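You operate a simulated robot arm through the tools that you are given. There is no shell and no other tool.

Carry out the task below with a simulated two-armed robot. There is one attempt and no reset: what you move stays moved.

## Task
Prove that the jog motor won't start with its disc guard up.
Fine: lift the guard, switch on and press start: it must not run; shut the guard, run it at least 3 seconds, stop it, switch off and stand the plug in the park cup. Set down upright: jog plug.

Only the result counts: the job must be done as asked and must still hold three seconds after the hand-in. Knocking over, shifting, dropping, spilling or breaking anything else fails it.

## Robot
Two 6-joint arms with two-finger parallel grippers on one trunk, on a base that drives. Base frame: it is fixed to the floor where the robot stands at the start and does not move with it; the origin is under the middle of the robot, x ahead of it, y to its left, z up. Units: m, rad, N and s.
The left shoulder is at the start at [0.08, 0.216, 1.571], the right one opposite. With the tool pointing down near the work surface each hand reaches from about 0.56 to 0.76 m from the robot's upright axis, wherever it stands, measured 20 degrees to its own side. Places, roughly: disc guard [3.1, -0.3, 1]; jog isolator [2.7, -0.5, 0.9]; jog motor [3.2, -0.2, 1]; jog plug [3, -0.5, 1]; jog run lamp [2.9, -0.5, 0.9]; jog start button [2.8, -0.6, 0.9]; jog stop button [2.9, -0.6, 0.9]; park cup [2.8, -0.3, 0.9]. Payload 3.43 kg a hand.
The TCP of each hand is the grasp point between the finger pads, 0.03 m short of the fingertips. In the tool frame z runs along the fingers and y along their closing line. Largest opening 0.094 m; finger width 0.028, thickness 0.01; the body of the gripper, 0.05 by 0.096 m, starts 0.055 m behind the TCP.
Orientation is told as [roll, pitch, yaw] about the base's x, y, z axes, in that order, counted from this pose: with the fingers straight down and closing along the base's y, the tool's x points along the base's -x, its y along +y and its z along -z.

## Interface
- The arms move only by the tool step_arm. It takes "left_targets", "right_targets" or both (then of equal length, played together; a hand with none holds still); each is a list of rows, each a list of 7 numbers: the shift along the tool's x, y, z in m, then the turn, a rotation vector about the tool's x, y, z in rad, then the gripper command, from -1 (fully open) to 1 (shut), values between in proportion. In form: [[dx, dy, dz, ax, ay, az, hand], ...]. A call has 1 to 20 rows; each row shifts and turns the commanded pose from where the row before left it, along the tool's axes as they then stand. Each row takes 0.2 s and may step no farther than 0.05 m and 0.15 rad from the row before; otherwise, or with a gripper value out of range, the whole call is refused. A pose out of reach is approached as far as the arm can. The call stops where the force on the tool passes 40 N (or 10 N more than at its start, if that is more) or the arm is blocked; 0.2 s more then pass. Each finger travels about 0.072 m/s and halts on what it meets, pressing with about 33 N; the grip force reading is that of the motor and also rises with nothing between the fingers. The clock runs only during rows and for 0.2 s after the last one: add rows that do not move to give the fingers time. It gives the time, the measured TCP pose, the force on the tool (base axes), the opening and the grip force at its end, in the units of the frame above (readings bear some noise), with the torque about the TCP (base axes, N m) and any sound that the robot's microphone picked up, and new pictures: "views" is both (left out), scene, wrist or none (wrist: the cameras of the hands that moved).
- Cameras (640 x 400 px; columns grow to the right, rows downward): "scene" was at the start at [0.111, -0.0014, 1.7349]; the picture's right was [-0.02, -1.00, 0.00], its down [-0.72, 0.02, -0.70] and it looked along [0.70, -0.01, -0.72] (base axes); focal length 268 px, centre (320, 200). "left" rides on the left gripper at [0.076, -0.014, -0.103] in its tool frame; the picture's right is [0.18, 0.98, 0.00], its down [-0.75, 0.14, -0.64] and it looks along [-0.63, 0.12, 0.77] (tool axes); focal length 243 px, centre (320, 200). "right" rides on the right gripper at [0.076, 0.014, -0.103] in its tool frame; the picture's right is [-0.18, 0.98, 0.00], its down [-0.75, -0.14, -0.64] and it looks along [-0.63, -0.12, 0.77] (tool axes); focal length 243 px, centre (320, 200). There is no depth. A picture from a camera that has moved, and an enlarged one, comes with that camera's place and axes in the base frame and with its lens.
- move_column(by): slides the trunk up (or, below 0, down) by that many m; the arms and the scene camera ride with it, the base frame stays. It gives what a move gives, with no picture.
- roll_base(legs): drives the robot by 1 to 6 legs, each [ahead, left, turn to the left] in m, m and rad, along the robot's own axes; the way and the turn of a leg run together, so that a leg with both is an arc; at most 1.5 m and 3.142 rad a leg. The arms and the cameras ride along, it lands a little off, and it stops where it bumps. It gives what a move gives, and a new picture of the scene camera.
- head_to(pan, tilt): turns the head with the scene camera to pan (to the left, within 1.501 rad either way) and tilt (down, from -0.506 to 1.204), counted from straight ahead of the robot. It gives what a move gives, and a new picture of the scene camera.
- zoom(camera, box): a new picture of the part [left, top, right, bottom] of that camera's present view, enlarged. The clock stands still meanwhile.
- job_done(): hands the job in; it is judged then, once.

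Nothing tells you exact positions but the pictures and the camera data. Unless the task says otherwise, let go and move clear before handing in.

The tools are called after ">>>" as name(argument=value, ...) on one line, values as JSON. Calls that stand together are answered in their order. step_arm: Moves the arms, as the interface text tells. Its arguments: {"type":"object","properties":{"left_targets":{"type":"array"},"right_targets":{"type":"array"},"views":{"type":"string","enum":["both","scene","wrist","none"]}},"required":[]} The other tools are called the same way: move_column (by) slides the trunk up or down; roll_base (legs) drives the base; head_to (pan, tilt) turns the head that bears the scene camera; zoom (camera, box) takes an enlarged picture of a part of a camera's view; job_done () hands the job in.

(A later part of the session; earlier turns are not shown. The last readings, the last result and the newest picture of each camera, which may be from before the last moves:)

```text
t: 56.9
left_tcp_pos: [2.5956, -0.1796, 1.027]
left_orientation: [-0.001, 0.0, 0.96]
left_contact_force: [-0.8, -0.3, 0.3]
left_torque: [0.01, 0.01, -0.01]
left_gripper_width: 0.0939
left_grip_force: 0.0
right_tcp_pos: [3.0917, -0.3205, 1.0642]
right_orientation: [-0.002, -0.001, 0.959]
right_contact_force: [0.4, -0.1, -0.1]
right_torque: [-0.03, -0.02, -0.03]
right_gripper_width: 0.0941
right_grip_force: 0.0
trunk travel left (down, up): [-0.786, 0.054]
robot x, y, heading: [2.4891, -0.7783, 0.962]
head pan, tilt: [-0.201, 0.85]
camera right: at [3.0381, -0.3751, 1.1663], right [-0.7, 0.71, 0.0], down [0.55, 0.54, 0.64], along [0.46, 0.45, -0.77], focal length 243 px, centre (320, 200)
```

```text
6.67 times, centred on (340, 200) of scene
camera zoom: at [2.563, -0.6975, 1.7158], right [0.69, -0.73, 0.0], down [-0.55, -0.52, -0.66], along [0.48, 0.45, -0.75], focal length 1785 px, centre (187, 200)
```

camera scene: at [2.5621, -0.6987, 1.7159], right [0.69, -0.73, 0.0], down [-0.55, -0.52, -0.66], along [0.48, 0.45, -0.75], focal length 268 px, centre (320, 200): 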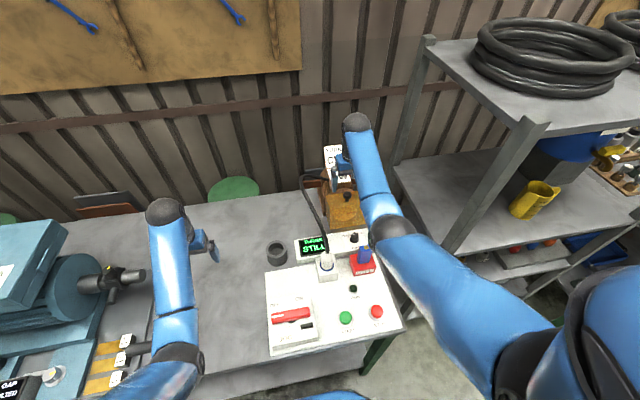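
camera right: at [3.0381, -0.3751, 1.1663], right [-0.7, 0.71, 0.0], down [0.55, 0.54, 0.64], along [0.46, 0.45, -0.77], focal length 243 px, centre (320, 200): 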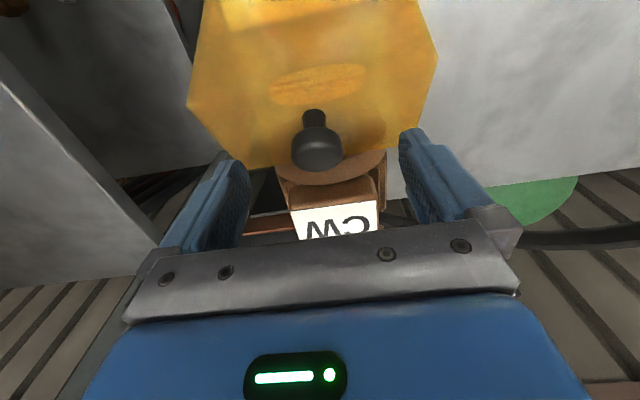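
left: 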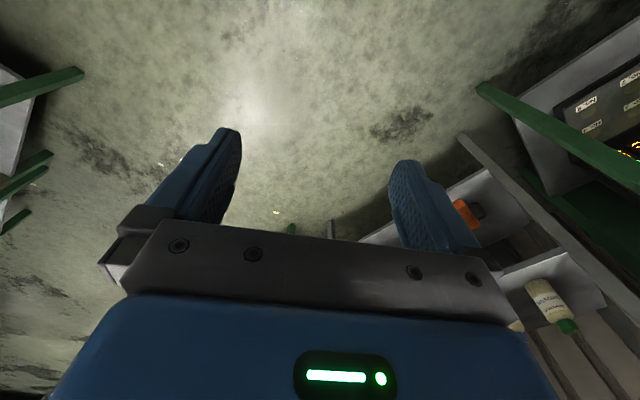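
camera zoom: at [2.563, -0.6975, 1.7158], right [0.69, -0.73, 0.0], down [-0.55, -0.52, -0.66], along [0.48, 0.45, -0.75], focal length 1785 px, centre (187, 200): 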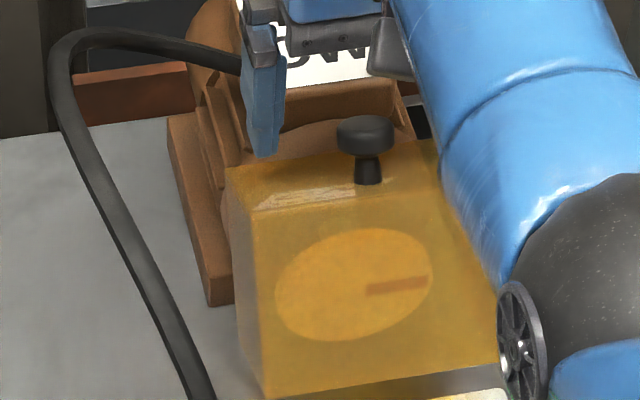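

The guard stays put at about 27°, so it holds itself. Since the remaining push is mostly away from me, I'll turn the hand 90° so that one finger pushes the knob from the front.

>>> step_arm(right_targets=[[0, 0, -0.03, 0, 0, 0, -1], [0.017, 0, -0.03, 0, 0, 0, -1], [0, 0, 0, 0, 0, -0.15, -1], [0, 0, 0, 0, 0, -0.15, -1], [0, 0, 0, 0, 0, -0.15, -1], [0, 0, 0, 0, 0, -0.15, -1], [0, 0, 0, 0, 0, -0.15, -1], [0, 0, 0, 0, 0, -0.15, -1], [0, 0, 0, 0, 0, -0.15, -1], [0, 0, 0, 0, 0, -0.15, -1], [0, 0, 0, 0, 0, -0.15, -1], [0, 0, 0, 0, 0, -0.15, -1], [0, 0, 0, 0, 0, -0.07, -1]], views="both")

```text
t: 59.7
left_tcp_pos: [2.5954, -0.1817, 1.028]
left_orientation: [0.001, 0.0, 0.96]
left_contact_force: [0.0, -0.1, -0.9]
left_torque: [0.02, 0.02, 0.04]
left_gripper_width: 0.094
left_grip_force: 0.1
right_tcp_pos: [3.0816, -0.3361, 1.1236]
right_orientation: [-0.002, 0.002, 2.529]
right_contact_force: [0.2, 0.2, -0.7]
right_torque: [0.01, -0.03, 0.03]
right_gripper_width: 0.0943
right_grip_force: 0.1
trunk travel left (down, up): [-0.786, 0.054]
robot x, y, heading: [2.4864, -0.7788, 0.967]
head pan, tilt: [-0.201, 0.85]
camera scene: at [2.5622, -0.6988, 1.7159], right [0.69, -0.73, 0.0], down [-0.55, -0.52, -0.66], along [0.48, 0.45, -0.75], focal length 268 px, centre (320, 200)
camera right: at [3.1373, -0.3915, 1.2275], right [-0.71, -0.7, 0.0], down [-0.54, 0.55, 0.64], along [-0.45, 0.46, -0.77], focal length 243 px, centre (320, 200)
```

scene: 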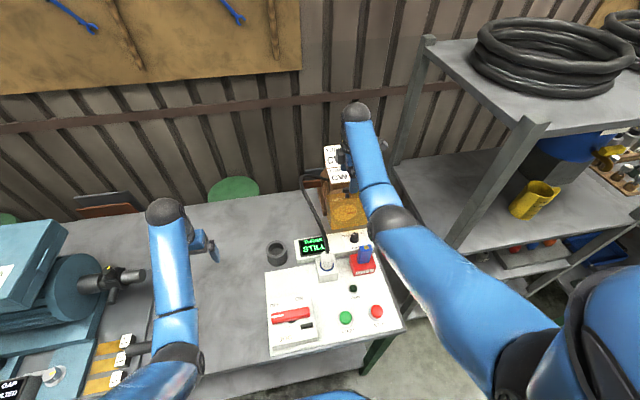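
right: 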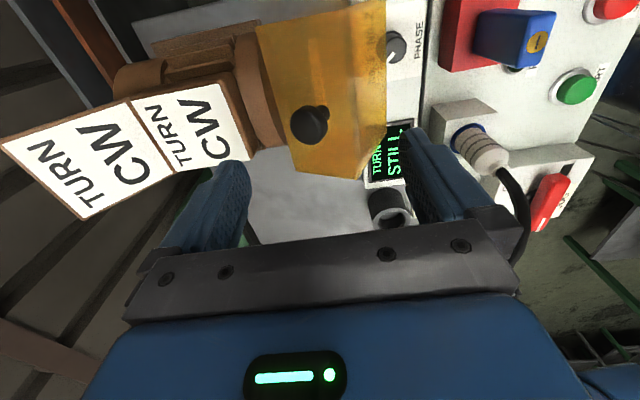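

From this side view the knob stands between the two fingers. To keep the arm from over-stretching during the push, I'll raise the hand slightly and lower the trunk 6 cm.

>>> step_arm(right_targets=[[0.004, -0.007, -0.02, 0, 0, 0, -1]], views="none")

>>> move_column(by=-0.05)

>>> zoom(camera="right", box=[160, 0, 480, 260])

>>> zoom(camera="left", box=[0, 0, 640, 400])

```text
t: 60.1
left_tcp_pos: [2.5953, -0.1801, 1.028]
left_orientation: [-0.001, 0.0, 0.959]
left_contact_force: [-0.2, -0.9, 1.1]
left_torque: [0.0, 0.01, 0.01]
left_gripper_width: 0.0939
left_grip_force: 0.0
right_tcp_pos: [3.0899, -0.3321, 1.1449]
right_orientation: [0.0, 0.002, 2.531]
right_contact_force: [0.6, 0.4, -0.2]
right_torque: [0.0, 0.01, 0.01]
right_gripper_width: 0.0942
right_grip_force: 0.1
trunk travel left (down, up): [-0.786, 0.054]
robot x, y, heading: [2.4854, -0.7812, 0.958]
head pan, tilt: [-0.201, 0.85]
```

```text
t: 61.0
left_tcp_pos: [2.5956, -0.1817, 0.9794]
left_orientation: [0.001, 0.0, 0.96]
left_contact_force: [0.5, 0.1, -0.4]
left_torque: [-0.01, 0.01, -0.04]
left_gripper_width: 0.094
left_grip_force: 0.1
right_tcp_pos: [3.089, -0.3322, 1.0959]
right_orientation: [-0.003, 0.003, 2.529]
right_contact_force: [0.0, -0.3, -0.7]
right_torque: [0.01, -0.01, -0.01]
right_gripper_width: 0.0938
right_grip_force: 0.1
trunk travel left (down, up): [-0.736, 0.104]
robot x, y, heading: [2.4877, -0.7774, 0.958]
head pan, tilt: [-0.201, 0.85]
```

```text
1.54 times, centred on (320, 130) of right
camera zoom: at [3.1443, -0.3881, 1.1976], right [-0.72, -0.7, 0.0], down [-0.54, 0.55, 0.64], along [-0.45, 0.46, -0.77], focal length 373 px, centre (320, 308)
```

zoom: 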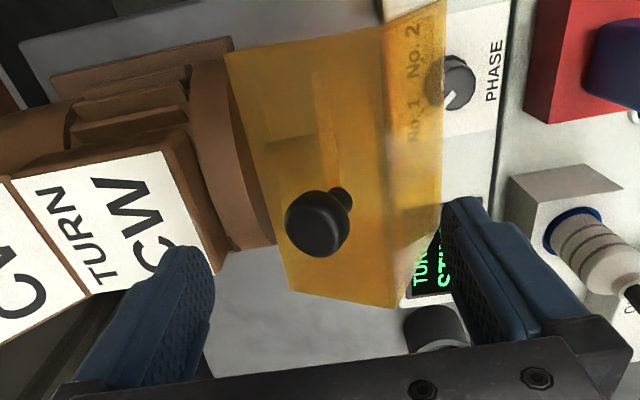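

```text
1.00 times, centred on (320, 200) of left (not enlarged: the box is as wide or as high as the picture)
camera zoom: at [2.5626, -0.2516, 1.0813], right [-0.91, 0.41, 0.0], down [0.32, 0.7, 0.64], along [0.27, 0.59, -0.77], focal length 243 px, centre (320, 200)
```

zoom: 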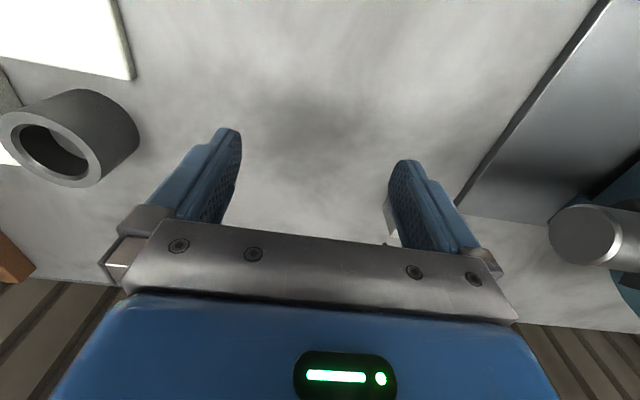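

The knob is centred between the fingers along the push direction. I'll lower slightly (tips just above the guard's front edge) and close partly around the knob.

>>> step_arm(right_targets=[[0.003, 0, 0.02, 0, 0, 0, -1], [0, 0, 0, 0, 0, 0, 0.15], [0, 0, 0, 0, 0, 0, 0.15], [0, 0, 0, 0, 0, 0, 0.15], [0, 0, 0, 0, 0, 0, 0.15]], views="wrist")

>>> zoom(camera="scene", box=[310, 150, 370, 220])

```text
t: 62.2
left_tcp_pos: [2.5953, -0.1815, 0.9779]
left_orientation: [0.0, 0.0, 0.959]
left_contact_force: [0.4, 0.9, 0.4]
left_torque: [-0.01, -0.02, 0.02]
left_gripper_width: 0.0941
left_grip_force: 0.1
right_tcp_pos: [3.0915, -0.3323, 1.0738]
right_orientation: [-0.002, 0.002, 2.53]
right_contact_force: [-0.2, -0.7, 0.2]
right_torque: [0.01, -0.01, -0.02]
right_gripper_width: 0.0403
right_grip_force: 0.0
trunk travel left (down, up): [-0.736, 0.104]
robot x, y, heading: [2.486, -0.774, 0.964]
head pan, tilt: [-0.201, 0.85]
camera right: at [3.1465, -0.3888, 1.1773], right [-0.72, -0.7, 0.0], down [-0.54, 0.55, 0.64], along [-0.45, 0.46, -0.77], focal length 243 px, centre (320, 200)
```

right: 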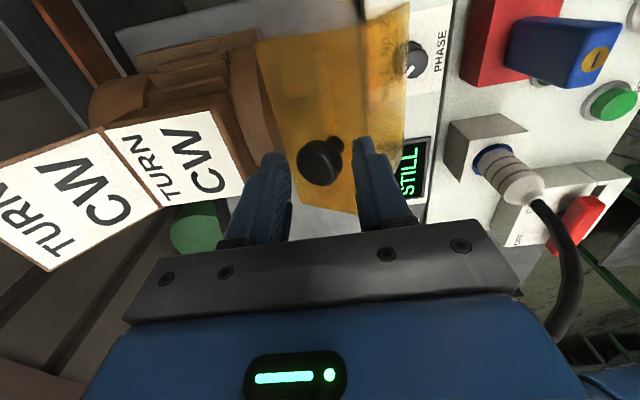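

```text
5.71 times, centred on (340, 185) of scene
camera zoom: at [2.5623, -0.6987, 1.6659], right [0.69, -0.73, 0.0], down [-0.55, -0.52, -0.66], along [0.48, 0.45, -0.75], focal length 1530 px, centre (206, 286)
```

zoom: 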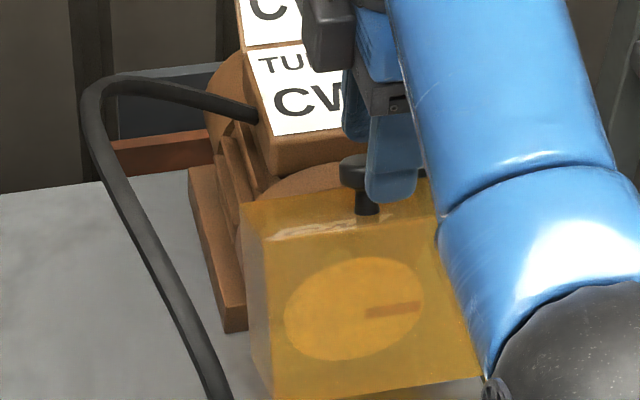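

The front finger stands just behind the knob on my side. I'll push away in small steps.

>>> step_arm(right_targets=[[0, -0.006, -0.001, 0, 0, 0, 0.15], [0, -0.006, -0.0012, 0, 0, 0, 0.15], [0, -0.006, -0.0012, 0, 0, 0, 0.15], [0, -0.006, -0.001, 0, 0, 0, 0.15]], views="wrist")

>>> zoom(camera="scene", box=[310, 150, 370, 220])

```text
t: 63.2
left_tcp_pos: [2.5928, -0.1833, 0.9814]
left_orientation: [0.0, -0.004, 0.96]
left_contact_force: [0.0, -0.4, 0.2]
left_torque: [0.02, 0.01, 0.0]
left_gripper_width: 0.0941
left_grip_force: 0.0
right_tcp_pos: [3.1039, -0.3164, 1.0825]
right_orientation: [-0.006, 0.001, 2.531]
right_contact_force: [-8.4, -10.8, 11.0]
right_torque: [-0.42, 0.54, -0.07]
right_gripper_width: 0.0479
right_grip_force: 6.9
trunk travel left (down, up): [-0.736, 0.104]
robot x, y, heading: [2.4904, -0.7762, 0.96]
head pan, tilt: [-0.201, 0.85]
camera right: at [3.1582, -0.3731, 1.1859], right [-0.72, -0.7, -0.01], down [-0.54, 0.55, 0.64], along [-0.44, 0.46, -0.77], focal length 243 px, centre (320, 200)
```

right: 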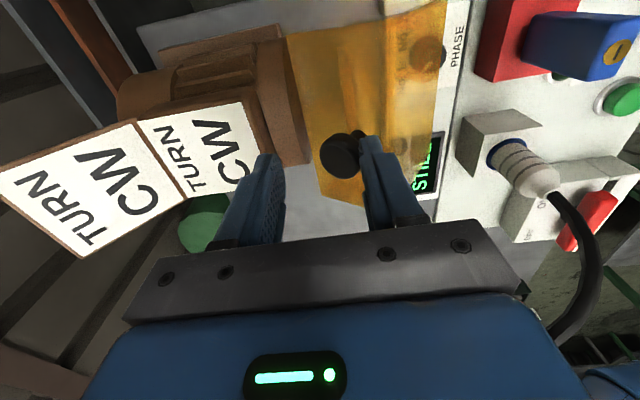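

```text
5.71 times, centred on (340, 185) of scene
camera zoom: at [2.5578, -0.7034, 1.6665], right [0.69, -0.73, 0.0], down [-0.54, -0.52, -0.66], along [0.48, 0.46, -0.75], focal length 1530 px, centre (206, 286)
```

zoom: 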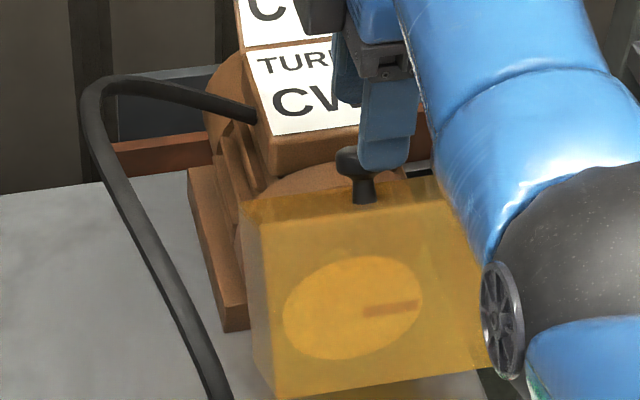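

The finger was riding up the knob's top half. I'll back off a touch, lower 1 cm, and close firmly on the knob front-to-back.

>>> step_arm(right_targets=[[0, 0.009, 0, 0, 0, 0, 0.0], [0, 0, 0.012, 0, 0, 0, 0.0], [0, 0, 0, 0, 0, 0, 1], [0, 0, 0, 0, 0, 0, 1], [0, 0, 0, 0, 0, 0, 1]], views="wrist")

>>> zoom(camera="scene", box=[310, 150, 370, 220])

```text
t: 64.1
left_tcp_pos: [2.5879, -0.1895, 0.984]
left_orientation: [-0.001, -0.013, 0.956]
left_contact_force: [0.1, 0.3, 0.6]
left_torque: [0.01, 0.03, -0.02]
left_gripper_width: 0.0937
left_grip_force: 0.0
right_tcp_pos: [3.0901, -0.335, 1.078]
right_orientation: [0.006, 0.004, 2.528]
right_contact_force: [-27.3, -34.8, 40.7]
right_torque: [-1.0, 1.34, 0.16]
right_gripper_width: 0.0137
right_grip_force: 22.7
trunk travel left (down, up): [-0.736, 0.104]
robot x, y, heading: [2.486, -0.7765, 0.957]
head pan, tilt: [-0.201, 0.85]
stopped in row 4 (right hand): the force on the tool passed its limit at 43 N (the readings are from after the stop); the commanded pose is now the measured one
camera right: at [3.1458, -0.3904, 1.1811], right [-0.72, -0.7, 0.01], down [-0.53, 0.55, 0.64], along [-0.45, 0.45, -0.77], focal length 243 px, centre (320, 200)
```

right: 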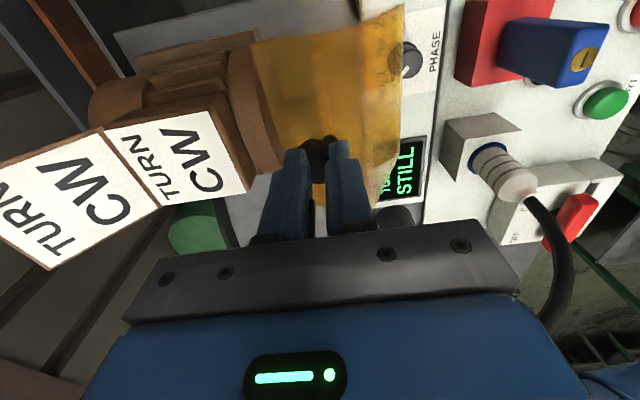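

```text
5.71 times, centred on (340, 185) of scene
camera zoom: at [2.5484, -0.7132, 1.6676], right [0.69, -0.73, 0.0], down [-0.54, -0.51, -0.67], along [0.49, 0.46, -0.74], focal length 1530 px, centre (206, 286)
```

zoom: 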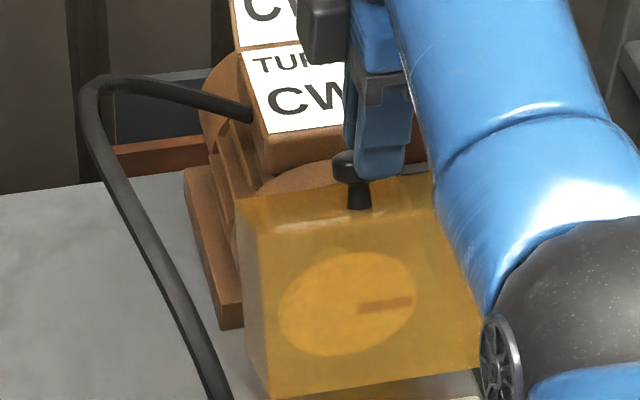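

The fingers closed on the knob's domed top and wedged up. I'll open right away and look again.

>>> step_arm(right_targets=[[0, 0, -0.005, 0, 0, 0, -1], [0, 0, 0, 0, 0, 0, -1], [0, 0, 0, 0, 0, 0, -1], [0, 0, 0, 0, 0, 0, -1], [0, 0, 0, 0, 0, 0, -1]], views="wrist")

>>> zoom(camera="scene", box=[310, 150, 370, 220])

>>> zoom(camera="right", box=[200, 40, 460, 240])

```text
t: 65.3
left_tcp_pos: [2.5953, -0.1817, 0.9775]
left_orientation: [0.003, 0.0, 0.958]
left_contact_force: [0.7, -0.4, 0.5]
left_torque: [-0.02, -0.04, 0.03]
left_gripper_width: 0.0942
left_grip_force: 0.1
right_tcp_pos: [3.0996, -0.3248, 1.0714]
right_orientation: [0.01, 0.001, 2.529]
right_contact_force: [0.7, 1.3, -0.1]
right_torque: [-0.02, 0.02, 0.0]
right_gripper_width: 0.0941
right_grip_force: 0.1
trunk travel left (down, up): [-0.736, 0.104]
robot x, y, heading: [2.4848, -0.7772, 0.963]
head pan, tilt: [-0.201, 0.85]
camera right: at [3.1552, -0.3784, 1.1741], right [-0.72, -0.7, 0.01], down [-0.53, 0.55, 0.64], along [-0.45, 0.45, -0.77], focal length 243 px, centre (320, 200)
```

right: 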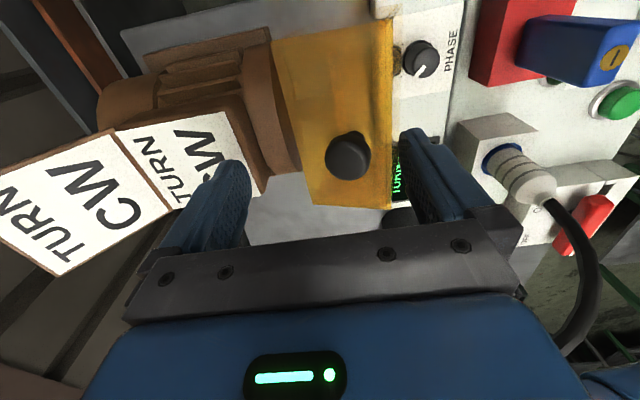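

```text
5.71 times, centred on (340, 185) of scene
camera zoom: at [2.5624, -0.6988, 1.6658], right [0.69, -0.73, 0.0], down [-0.55, -0.52, -0.66], along [0.48, 0.45, -0.75], focal length 1530 px, centre (206, 286)
```

zoom: 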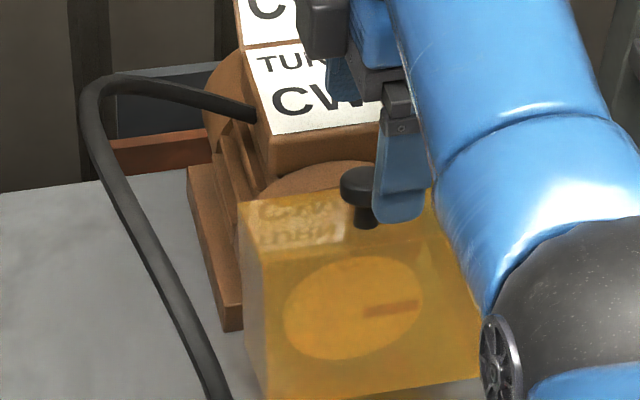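

```text
2.00 times, centred on (330, 140) of right
camera zoom: at [3.1552, -0.3784, 1.1741], right [-0.72, -0.7, 0.01], down [-0.53, 0.55, 0.64], along [-0.45, 0.45, -0.77], focal length 485 px, centre (300, 320)
```

zoom: 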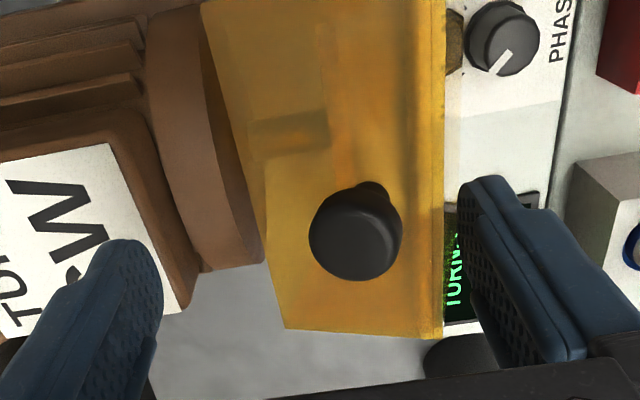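

The guard slipped back to about 20°. I'll lift off, turn the hand back to straddle the knob sideways (which worked well), and regrip.

>>> step_arm(right_targets=[[0, 0, -0.03, 0, 0, 0, -1], [0, 0.014, -0.02, 0, 0, 0, -1], [0, 0, 0, 0, 0, 0.15, -1], [0, 0, 0, 0, 0, 0.15, -1], [0, 0, 0, 0, 0, 0.15, -1], [0, 0, 0, 0, 0, 0.15, -1], [0, 0, 0, 0, 0, 0.15, -1], [0, 0, 0, 0, 0, 0.15, -1], [0, 0, 0, 0, 0, 0.15, -1], [0, 0, 0, 0, 0, 0.15, -1], [0, 0, 0, 0, 0, 0.15, -1], [0, 0, 0, 0, 0, 0.15, -1], [0, 0, 0, 0, 0, 0.07, -1]], views="wrist")

>>> zoom(camera="right", box=[180, 0, 440, 200])

>>> zoom(camera="scene", box=[310, 150, 370, 220])

```text
t: 68.1
left_tcp_pos: [2.5956, -0.1811, 0.9776]
left_orientation: [0.0, -0.001, 0.956]
left_contact_force: [0.2, -0.5, -0.6]
left_torque: [0.0, 0.02, 0.02]
left_gripper_width: 0.0942
left_grip_force: 0.1
right_tcp_pos: [3.0916, -0.3353, 1.1225]
right_orientation: [-0.002, 0.008, 0.959]
right_contact_force: [-0.4, -0.9, -0.3]
right_torque: [-0.03, 0.01, 0.0]
right_gripper_width: 0.0939
right_grip_force: 0.0
trunk travel left (down, up): [-0.736, 0.104]
robot x, y, heading: [2.485, -0.7802, 0.957]
head pan, tilt: [-0.201, 0.85]
camera right: at [3.0377, -0.3887, 1.2251], right [-0.7, 0.72, 0.0], down [0.55, 0.54, 0.64], along [0.46, 0.44, -0.77], focal length 243 px, centre (320, 200)
```

right: 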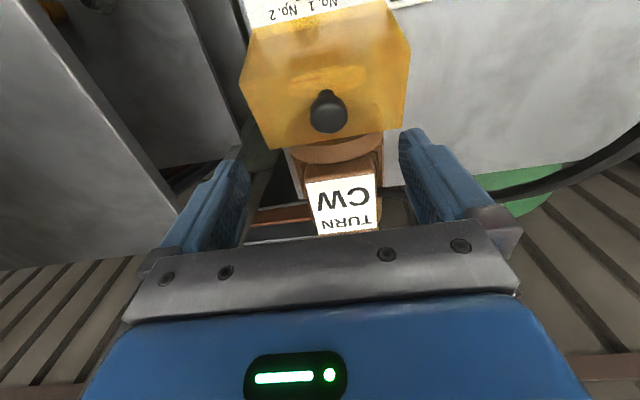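

```text
2.00 times, centred on (310, 100) of right
camera zoom: at [3.0377, -0.3887, 1.2251], right [-0.7, 0.72, 0.0], down [0.55, 0.54, 0.64], along [0.46, 0.44, -0.77], focal length 485 px, centre (340, 400)
```

zoom: 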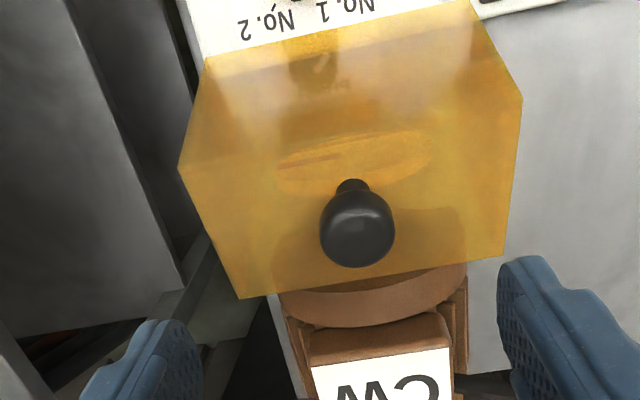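

```text
5.71 times, centred on (340, 185) of scene
camera zoom: at [2.5618, -0.6995, 1.6659], right [0.69, -0.73, 0.0], down [-0.55, -0.52, -0.66], along [0.48, 0.45, -0.75], focal length 1530 px, centre (206, 286)
```

zoom: 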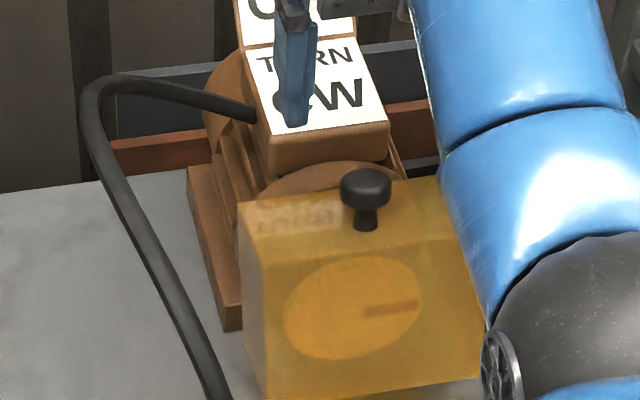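

Clear view now; the knob is 9 mm toward me and 7 mm left of the hand. I'll centre, lower deep, and grip.

>>> step_arm(right_targets=[[0.009, 0.007, 0.02, 0, 0, 0, -1], [0, 0, 0.025, 0, 0, 0, -1], [0, 0, 0.021, 0, 0, 0, -1], [0, 0, 0, 0, 0, 0, 1], [0, 0, 0, 0, 0, 0, 1], [0, 0, 0, 0, 0, 0, 1], [0, 0, 0, 0, 0, 0, 1]], views="wrist")

```text
t: 69.7
left_tcp_pos: [2.5941, -0.1815, 0.9776]
left_orientation: [0.0, 0.001, 0.96]
left_contact_force: [0.5, 0.8, -0.1]
left_torque: [-0.03, 0.02, 0.01]
left_gripper_width: 0.094
left_grip_force: 0.2
right_tcp_pos: [3.0792, -0.3396, 1.0552]
right_orientation: [-0.002, 0.01, 0.958]
right_contact_force: [-3.4, 0.6, -1.0]
right_torque: [0.06, 0.07, 0.06]
right_gripper_width: 0.029
right_grip_force: 45.3
trunk travel left (down, up): [-0.736, 0.104]
robot x, y, heading: [2.4881, -0.7774, 0.961]
head pan, tilt: [-0.201, 0.85]
camera right: at [3.026, -0.3928, 1.159], right [-0.7, 0.71, 0.0], down [0.55, 0.54, 0.63], along [0.46, 0.44, -0.77], focal length 243 px, centre (320, 200)
```

right: 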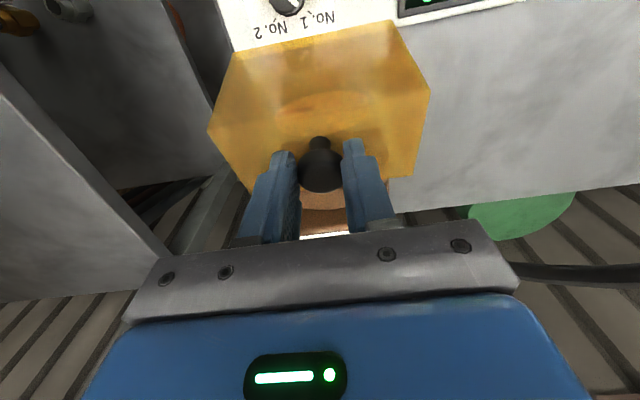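

Firm grip. I'll follow the arc again in slow small steps.

>>> step_arm(right_targets=[[-0.003, 0, -0.0022, 0, 0, 0, 1], [-0.003, 0, -0.0021, 0, 0, 0, 1], [-0.003, 0, -0.0019, 0, 0, 0, 1], [-0.003, 0, -0.0017, 0, 0, 0, 1], [-0.003, 0, -0.0014, 0, 0, 0, 1]], views="wrist")

>>> zoom(camera="scene", box=[310, 150, 370, 220])

```text
t: 70.9
left_tcp_pos: [2.5924, -0.1841, 0.9795]
left_orientation: [-0.001, -0.004, 0.957]
left_contact_force: [0.4, -0.1, 0.1]
left_torque: [0.02, 0.01, -0.02]
left_gripper_width: 0.0941
left_grip_force: 0.0
right_tcp_pos: [3.0851, -0.3304, 1.0655]
right_orientation: [-0.001, 0.014, 0.961]
right_contact_force: [-18.6, -17.5, -10.0]
right_torque: [-1.34, 1.09, 0.04]
right_gripper_width: 0.0295
right_grip_force: 44.9
trunk travel left (down, up): [-0.736, 0.104]
robot x, y, heading: [2.4869, -0.7802, 0.959]
head pan, tilt: [-0.201, 0.85]
camera right: at [3.0326, -0.3834, 1.1693], right [-0.7, 0.71, 0.0], down [0.55, 0.54, 0.63], along [0.45, 0.44, -0.78], focal length 243 px, centre (320, 200)
```

right: 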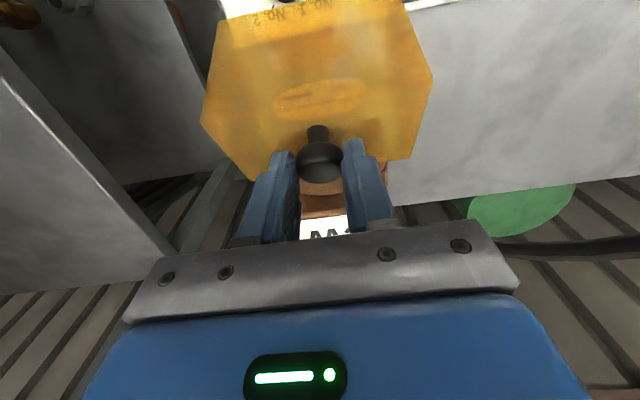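

```text
5.71 times, centred on (340, 185) of scene
camera zoom: at [2.5591, -0.7023, 1.6662], right [0.69, -0.73, 0.0], down [-0.54, -0.52, -0.66], along [0.48, 0.45, -0.75], focal length 1530 px, centre (206, 286)
```

zoom: 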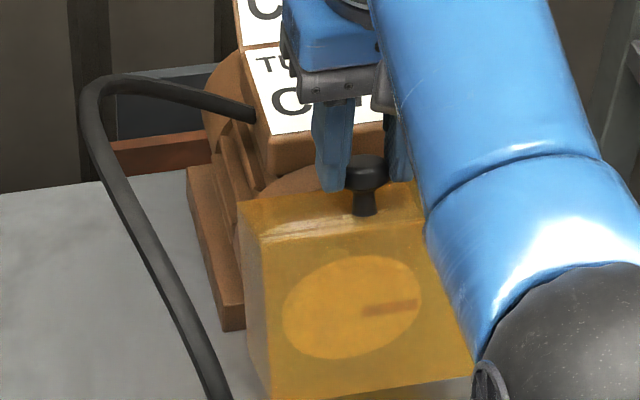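

Now near 28°, grip still good. Continue, more horizontally.

>>> step_arm(right_targets=[[-0.0035, 0, -0.001, 0, 0, 0, 1], [-0.0035, 0, -0.0008, 0, 0, 0, 1], [-0.0035, 0, -0.0006, 0, 0, 0, 1], [-0.0035, 0, -0.0004, 0, 0, 0, 1], [-0.0035, 0, -0.0002, 0, 0, 0, 1]], views="wrist")

>>> zoom(camera="scene", box=[310, 150, 370, 220])

```text
t: 72.1
left_tcp_pos: [2.5911, -0.1869, 0.9826]
left_orientation: [0.001, -0.01, 0.957]
left_contact_force: [-0.6, 0.2, 0.4]
left_torque: [0.0, 0.0, 0.0]
left_gripper_width: 0.0938
left_grip_force: 0.1
right_tcp_pos: [3.0935, -0.3205, 1.0759]
right_orientation: [-0.002, 0.007, 0.958]
right_contact_force: [-21.4, -26.1, 16.7]
right_torque: [-1.57, 1.12, -0.02]
right_gripper_width: 0.0282
right_grip_force: 45.0
trunk travel left (down, up): [-0.736, 0.104]
robot x, y, heading: [2.485, -0.7848, 0.957]
head pan, tilt: [-0.201, 0.85]
camera right: at [3.0393, -0.3734, 1.1783], right [-0.7, 0.72, 0.0], down [0.55, 0.54, 0.64], along [0.46, 0.44, -0.77], focal length 243 px, centre (320, 200)
```

right: 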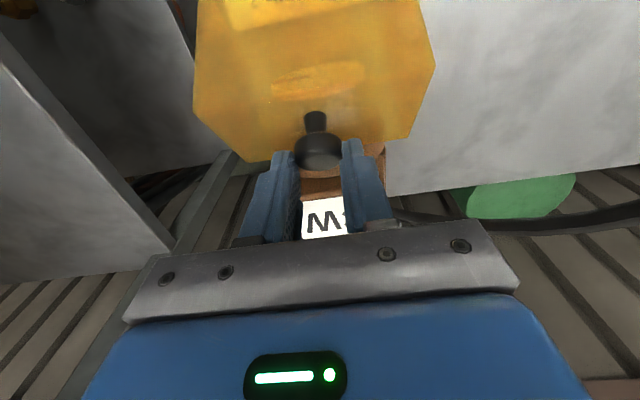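

```text
5.71 times, centred on (340, 185) of scene
camera zoom: at [2.5535, -0.7086, 1.6669], right [0.69, -0.73, 0.0], down [-0.54, -0.51, -0.67], along [0.48, 0.46, -0.75], focal length 1530 px, centre (206, 286)
```

zoom: 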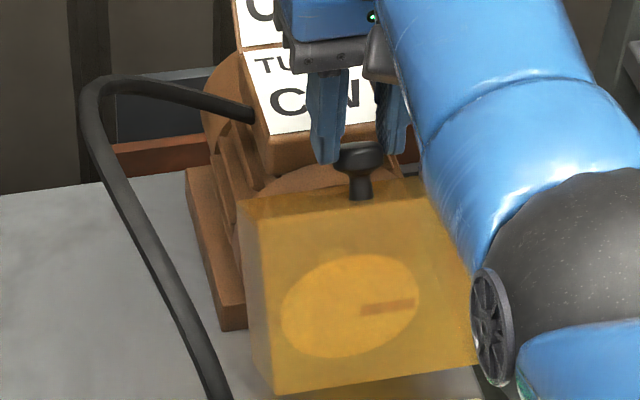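

The guard is at about 36°. I'll release here; it's now open enough to push it up from under its front lower edge, which needs far less force.

>>> step_arm(right_targets=[[0, 0, 0, 0, 0, 0, -1], [0, 0, 0, 0, 0, 0, -1], [0, 0, 0, 0, 0, 0, -1], [0, 0, -0.02, 0, 0, 0, -1], [0, 0, -0.03, 0, 0, 0, -1]], views="wrist")

>>> zoom(camera="scene", box=[310, 150, 370, 220])

```text
t: 73.3
left_tcp_pos: [2.5951, -0.1824, 0.9782]
left_orientation: [-0.002, 0.0, 0.959]
left_contact_force: [-0.9, -0.5, -0.9]
left_torque: [-0.02, 0.01, -0.02]
left_gripper_width: 0.0938
left_grip_force: 0.0
right_tcp_pos: [3.0988, -0.3138, 1.1182]
right_orientation: [-0.002, 0.009, 0.96]
right_contact_force: [-0.5, 0.0, -0.1]
right_torque: [0.03, 0.02, -0.01]
right_gripper_width: 0.094
right_grip_force: 0.1
trunk travel left (down, up): [-0.736, 0.104]
robot x, y, heading: [2.4873, -0.7792, 0.957]
head pan, tilt: [-0.201, 0.85]
camera right: at [3.0442, -0.3666, 1.2209], right [-0.7, 0.71, 0.0], down [0.55, 0.54, 0.64], along [0.46, 0.44, -0.77], focal length 243 px, centre (320, 200)
```

right: 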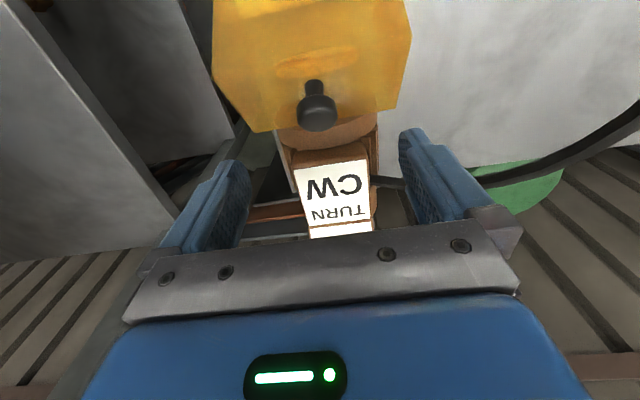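

```text
5.71 times, centred on (340, 185) of scene
camera zoom: at [2.5611, -0.7, 1.6659], right [0.69, -0.73, 0.0], down [-0.55, -0.52, -0.66], along [0.48, 0.45, -0.75], focal length 1530 px, centre (206, 286)
```

zoom: 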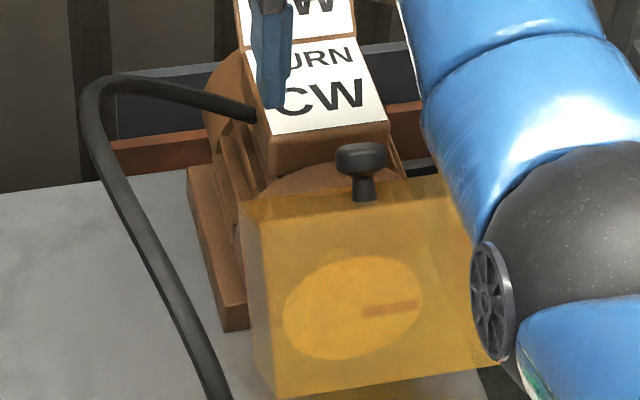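

The guard holds at about 36°; its lower front edge is now around z≈0.965. I'll back the right hand off while pitching the fingers 45° forward, shifted 3 cm left to pass between the plug cable and the lock tag, and close the fingers.

>>> step_arm(right_targets=[[0.03, 0.005, 0, 0, -0.131, 0, 0], [0.0297, 0.005, -0.0039, 0, -0.131, 0, 1], [0.0316, 0.005, 0.0019, 0, -0.131, 0, 1], [0.02, 0.005, 0, 0, -0.131, 0, 1]], views="both")

```text
t: 74.3
left_tcp_pos: [2.5944, -0.1834, 0.9792]
left_orientation: [-0.001, -0.002, 0.959]
left_contact_force: [-0.2, 0.2, 0.5]
left_torque: [-0.01, 0.0, -0.02]
left_gripper_width: 0.0942
left_grip_force: 0.1
right_tcp_pos: [3.0191, -0.3922, 1.1014]
right_orientation: [-0.001, -0.516, 0.96]
right_contact_force: [0.1, 0.0, -0.1]
right_torque: [0.02, 0.0, 0.02]
right_gripper_width: 0.0001
right_grip_force: 33.1
trunk travel left (down, up): [-0.736, 0.104]
robot x, y, heading: [2.4856, -0.7796, 0.955]
head pan, tilt: [-0.201, 0.85]
camera scene: at [2.5611, -0.7008, 1.6661], right [0.69, -0.73, 0.0], down [-0.55, -0.52, -0.66], along [0.48, 0.45, -0.75], focal length 268 px, centre (320, 200)
camera right: at [2.9417, -0.479, 1.1523], right [-0.71, 0.7, 0.09], down [0.31, 0.2, 0.93], along [0.63, 0.69, -0.35], focal length 243 px, centre (320, 200)
```

scene: 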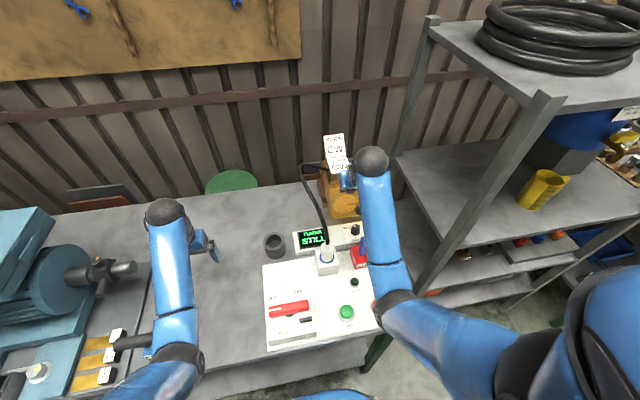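
right: 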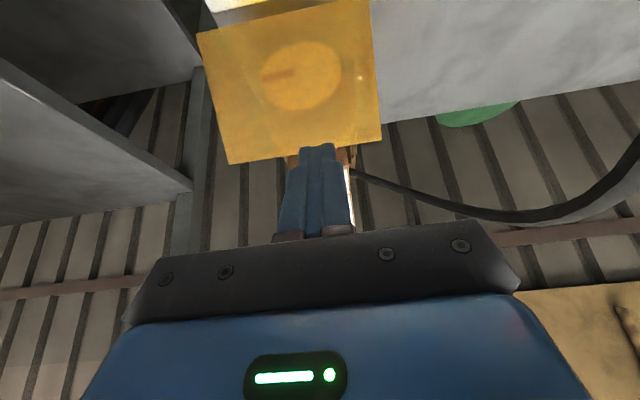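

Going well. I'll continue down to the pre-position just in front of and below the guard's lower edge.

>>> step_arm(right_targets=[[0.0452, 0.004, 0.0088, 0, -0.135, 0, 1], [0.0371, 0.004, 0.0157, 0, -0.134, 0, 1], [0.029, 0.003, 0.0162, 0, 0, 0, 1]], views="both")

>>> zoom(camera="scene", box=[290, 150, 390, 280])

```text
t: 75.1
left_tcp_pos: [2.5967, -0.1822, 0.9773]
left_orientation: [0.001, 0.001, 0.959]
left_contact_force: [0.7, 0.3, 0.4]
left_torque: [0.02, -0.02, -0.03]
left_gripper_width: 0.0942
left_grip_force: 0.0
right_tcp_pos: [2.9758, -0.4366, 1.0038]
right_orientation: [-0.003, -0.787, 0.964]
right_contact_force: [-0.4, -0.4, 0.4]
right_torque: [0.03, 0.02, 0.01]
right_gripper_width: 0.0
right_grip_force: 32.8
trunk travel left (down, up): [-0.736, 0.104]
robot x, y, heading: [2.4848, -0.7801, 0.957]
head pan, tilt: [-0.201, 0.85]
camera scene: at [2.5623, -0.6987, 1.6659], right [0.69, -0.73, 0.0], down [-0.55, -0.52, -0.66], along [0.48, 0.45, -0.75], focal length 268 px, centre (320, 200)
camera right: at [2.8929, -0.5315, 1.0223], right [-0.73, 0.67, 0.13], down [0.16, -0.02, 0.99], along [0.66, 0.74, -0.1], focal length 243 px, centre (320, 200)
```

scene: 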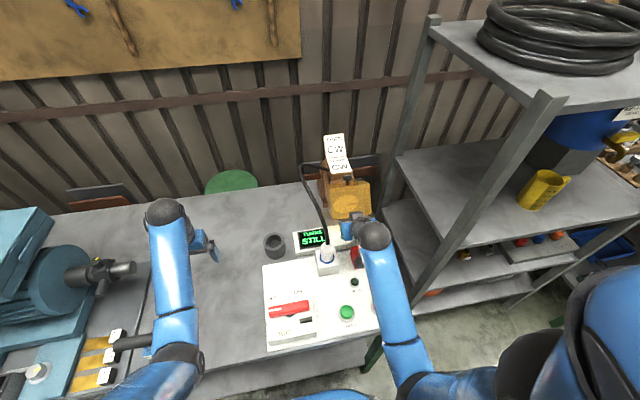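
right: 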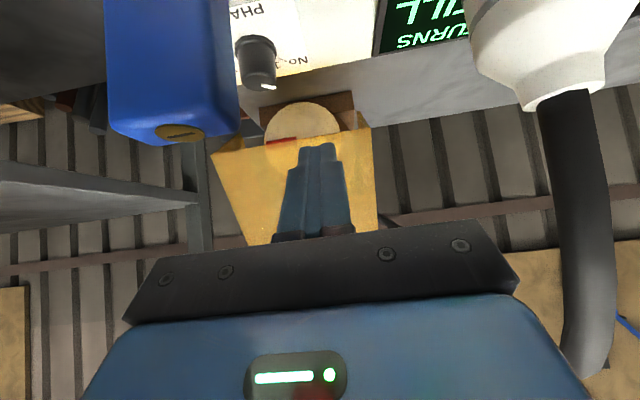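

```text
3.08 times, centred on (340, 215) of scene
camera zoom: at [2.5623, -0.6987, 1.6659], right [0.69, -0.73, 0.0], down [-0.55, -0.52, -0.66], along [0.48, 0.45, -0.75], focal length 824 px, centre (258, 154)
```

zoom: 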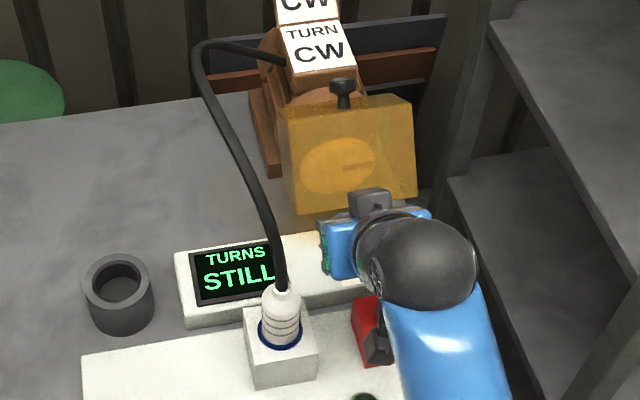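

The wrist camera sees the raised guard's lower edge ahead (disc visible beneath it), with the lock tag on one side and the cable on the other, both clear. I'll advance along the fingers under the edge.

>>> step_arm(right_targets=[[0, 0, 0.02, 0, 0, 0, 1], [0, 0, 0.02, 0, 0, 0, 1]], views="wrist")

>>> zoom(camera="scene", box=[310, 160, 380, 240])

```text
t: 75.7
left_tcp_pos: [2.596, -0.1823, 0.9779]
left_orientation: [0.0, 0.0, 0.958]
left_contact_force: [-0.4, -0.4, -0.6]
left_torque: [0.0, 0.04, -0.01]
left_gripper_width: 0.0941
left_grip_force: 0.1
right_tcp_pos: [2.9911, -0.4128, 0.9743]
right_orientation: [-0.001, -0.783, 0.96]
right_contact_force: [-0.5, -0.4, 0.2]
right_torque: [-0.01, 0.0, 0.02]
right_gripper_width: 0.0
right_grip_force: 32.7
trunk travel left (down, up): [-0.736, 0.104]
robot x, y, heading: [2.4897, -0.7779, 0.957]
head pan, tilt: [-0.201, 0.85]
camera right: at [2.9088, -0.5084, 0.9936], right [-0.73, 0.67, 0.13], down [0.16, -0.01, 0.99], along [0.66, 0.74, -0.1], focal length 243 px, centre (320, 200)
```

right: 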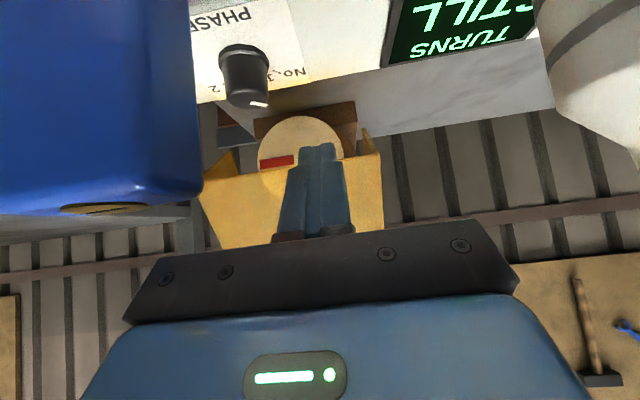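

```text
5.00 times, centred on (345, 200) of scene
camera zoom: at [2.5624, -0.6987, 1.6658], right [0.69, -0.73, 0.0], down [-0.55, -0.52, -0.66], along [0.48, 0.45, -0.75], focal length 1339 px, centre (195, 200)
```

zoom: 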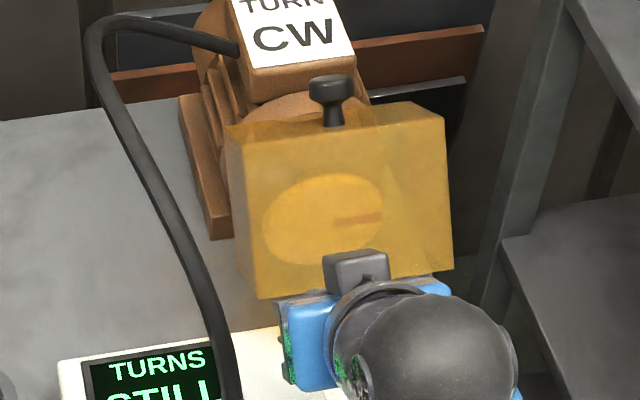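

The fingertips are just in front of the edge (edge at z≈0.957). I'll drop 1.5 cm and then advance 2.5 cm so the fingers go beneath it.

>>> step_arm(right_targets=[[0.0113, 0, 0.0106, 0, 0, 0, 1], [0, 0, 0.012, 0, 0, 0, 1], [0, 0, 0.013, 0, 0, 0, 1]], views="wrist")

>>> zoom(camera="scene", box=[310, 160, 380, 240])

```text
t: 76.5
left_tcp_pos: [2.5947, -0.1809, 0.9783]
left_orientation: [0.001, 0.001, 0.958]
left_contact_force: [0.4, 0.1, 0.7]
left_torque: [-0.02, 0.02, 0.03]
left_gripper_width: 0.0942
left_grip_force: 0.0
right_tcp_pos: [3.0014, -0.3984, 0.9424]
right_orientation: [-0.002, -0.783, 0.961]
right_contact_force: [-0.3, -0.7, -0.4]
right_torque: [0.01, -0.01, -0.01]
right_gripper_width: 0.0
right_grip_force: 33.0
trunk travel left (down, up): [-0.736, 0.104]
robot x, y, heading: [2.4872, -0.7789, 0.959]
head pan, tilt: [-0.201, 0.85]
camera right: at [2.9183, -0.4935, 0.961], right [-0.73, 0.67, 0.13], down [0.16, -0.01, 0.99], along [0.66, 0.74, -0.1], focal length 243 px, centre (320, 200)
```

right: 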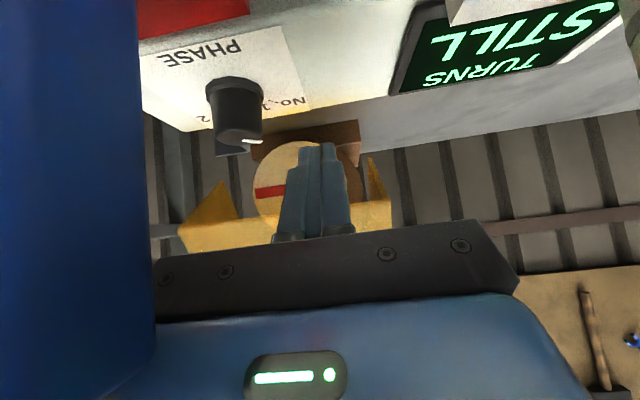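

```text
5.00 times, centred on (345, 200) of scene
camera zoom: at [2.5622, -0.6988, 1.6658], right [0.69, -0.73, 0.0], down [-0.55, -0.52, -0.66], along [0.48, 0.45, -0.75], focal length 1339 px, centre (195, 200)
```

zoom: 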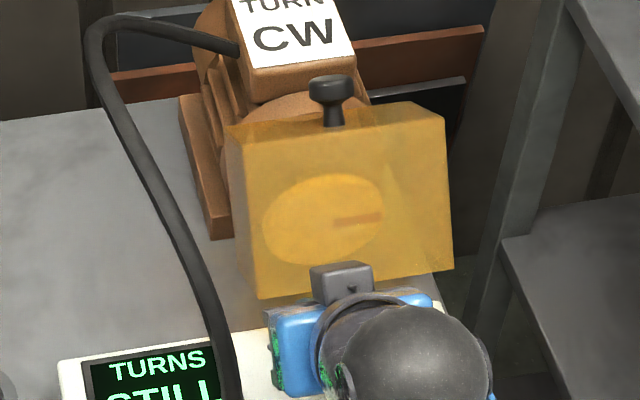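

The fingers are under the guard's edge, clear of the PHASE knob and lock tag. I'll lift straight up in small steps.

>>> step_arm(right_targets=[[-0.0071, 0, -0.0071, 0, 0, 0, 1], [-0.0071, 0, -0.0071, 0, 0, 0, 1], [-0.0071, 0, -0.0071, 0, 0, 0, 1]], views="wrist")

>>> zoom(camera="scene", box=[310, 160, 380, 240])

```text
t: 77.3
left_tcp_pos: [2.5922, -0.1866, 0.9808]
left_orientation: [0.0, -0.003, 0.958]
left_contact_force: [-0.1, -0.1, -0.4]
left_torque: [-0.01, 0.04, 0.02]
left_gripper_width: 0.0941
left_grip_force: 0.1
right_tcp_pos: [2.9982, -0.4013, 0.9749]
right_orientation: [-0.003, -0.787, 0.959]
right_contact_force: [-13.7, -17.2, -2.2]
right_torque: [-0.07, 0.11, -0.04]
right_gripper_width: 0.0002
right_grip_force: 33.4
trunk travel left (down, up): [-0.736, 0.104]
robot x, y, heading: [2.4882, -0.779, 0.956]
head pan, tilt: [-0.201, 0.85]
camera right: at [2.9157, -0.4973, 0.9937], right [-0.73, 0.67, 0.13], down [0.16, -0.02, 0.99], along [0.66, 0.74, -0.09], focal length 243 px, centre (320, 200)
```

right: 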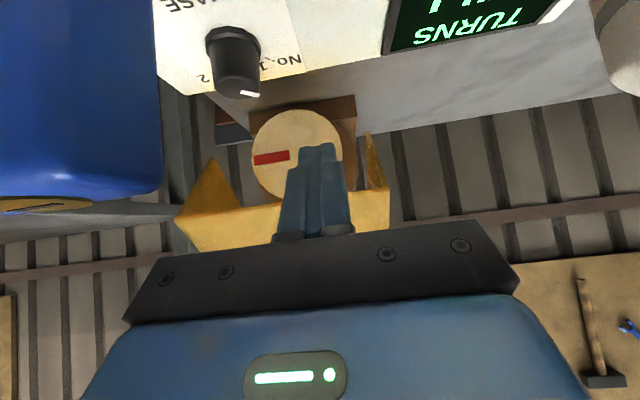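

```text
5.00 times, centred on (345, 200) of scene
camera zoom: at [2.5583, -0.7049, 1.6663], right [0.69, -0.73, 0.0], down [-0.54, -0.51, -0.66], along [0.48, 0.46, -0.75], focal length 1339 px, centre (195, 200)
```

zoom: 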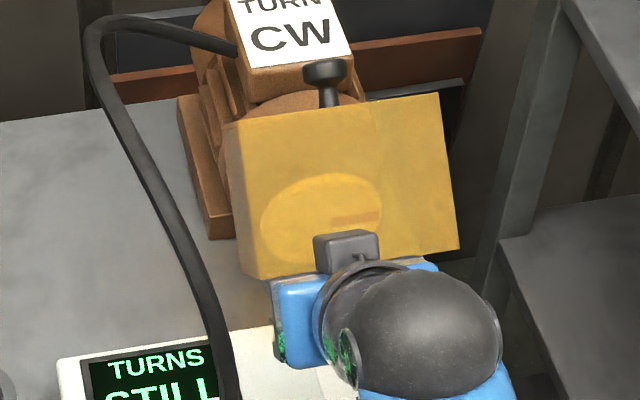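

The guard is rising easily now (about 48–50°). I'll keep lifting.

>>> step_arm(right_targets=[[-0.0071, 0, -0.0071, 0, 0, 0, 1], [-0.0071, 0, -0.0071, 0, 0, 0, 1], [-0.0071, 0, -0.0071, 0, 0, 0, 1]], views="wrist")

>>> zoom(camera="scene", box=[310, 160, 380, 240])

```text
t: 78.1
left_tcp_pos: [2.5948, -0.183, 0.9788]
left_orientation: [0.0, -0.002, 0.961]
left_contact_force: [0.2, -1.7, -0.5]
left_torque: [-0.01, 0.0, 0.01]
left_gripper_width: 0.094
left_grip_force: 0.1
right_tcp_pos: [3.0017, -0.3979, 1.0039]
right_orientation: [-0.001, -0.787, 0.963]
right_contact_force: [-2.1, -5.1, -1.9]
right_torque: [0.03, 0.02, -0.03]
right_gripper_width: 0.0
right_grip_force: 33.2
trunk travel left (down, up): [-0.736, 0.104]
robot x, y, heading: [2.4896, -0.7766, 0.96]
head pan, tilt: [-0.201, 0.85]
camera right: at [2.9181, -0.4941, 1.0224], right [-0.73, 0.67, 0.13], down [0.16, -0.02, 0.99], along [0.66, 0.74, -0.09], focal length 243 px, centre (320, 200)
```

right: 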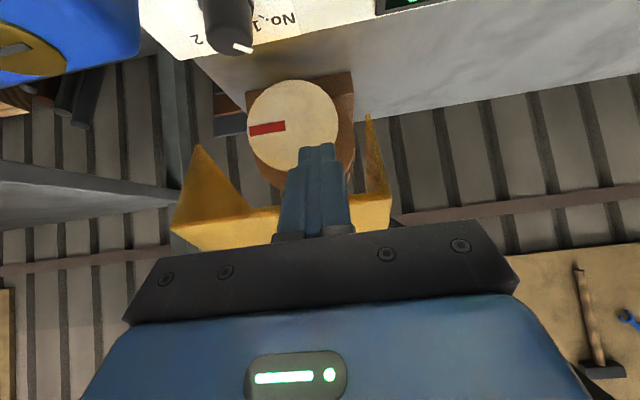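

```text
5.00 times, centred on (345, 200) of scene
camera zoom: at [2.5614, -0.7002, 1.666], right [0.69, -0.73, 0.0], down [-0.55, -0.52, -0.66], along [0.48, 0.45, -0.75], focal length 1339 px, centre (195, 200)
```

zoom: 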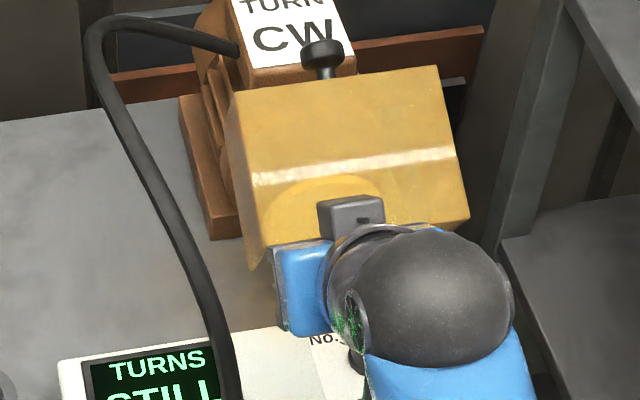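

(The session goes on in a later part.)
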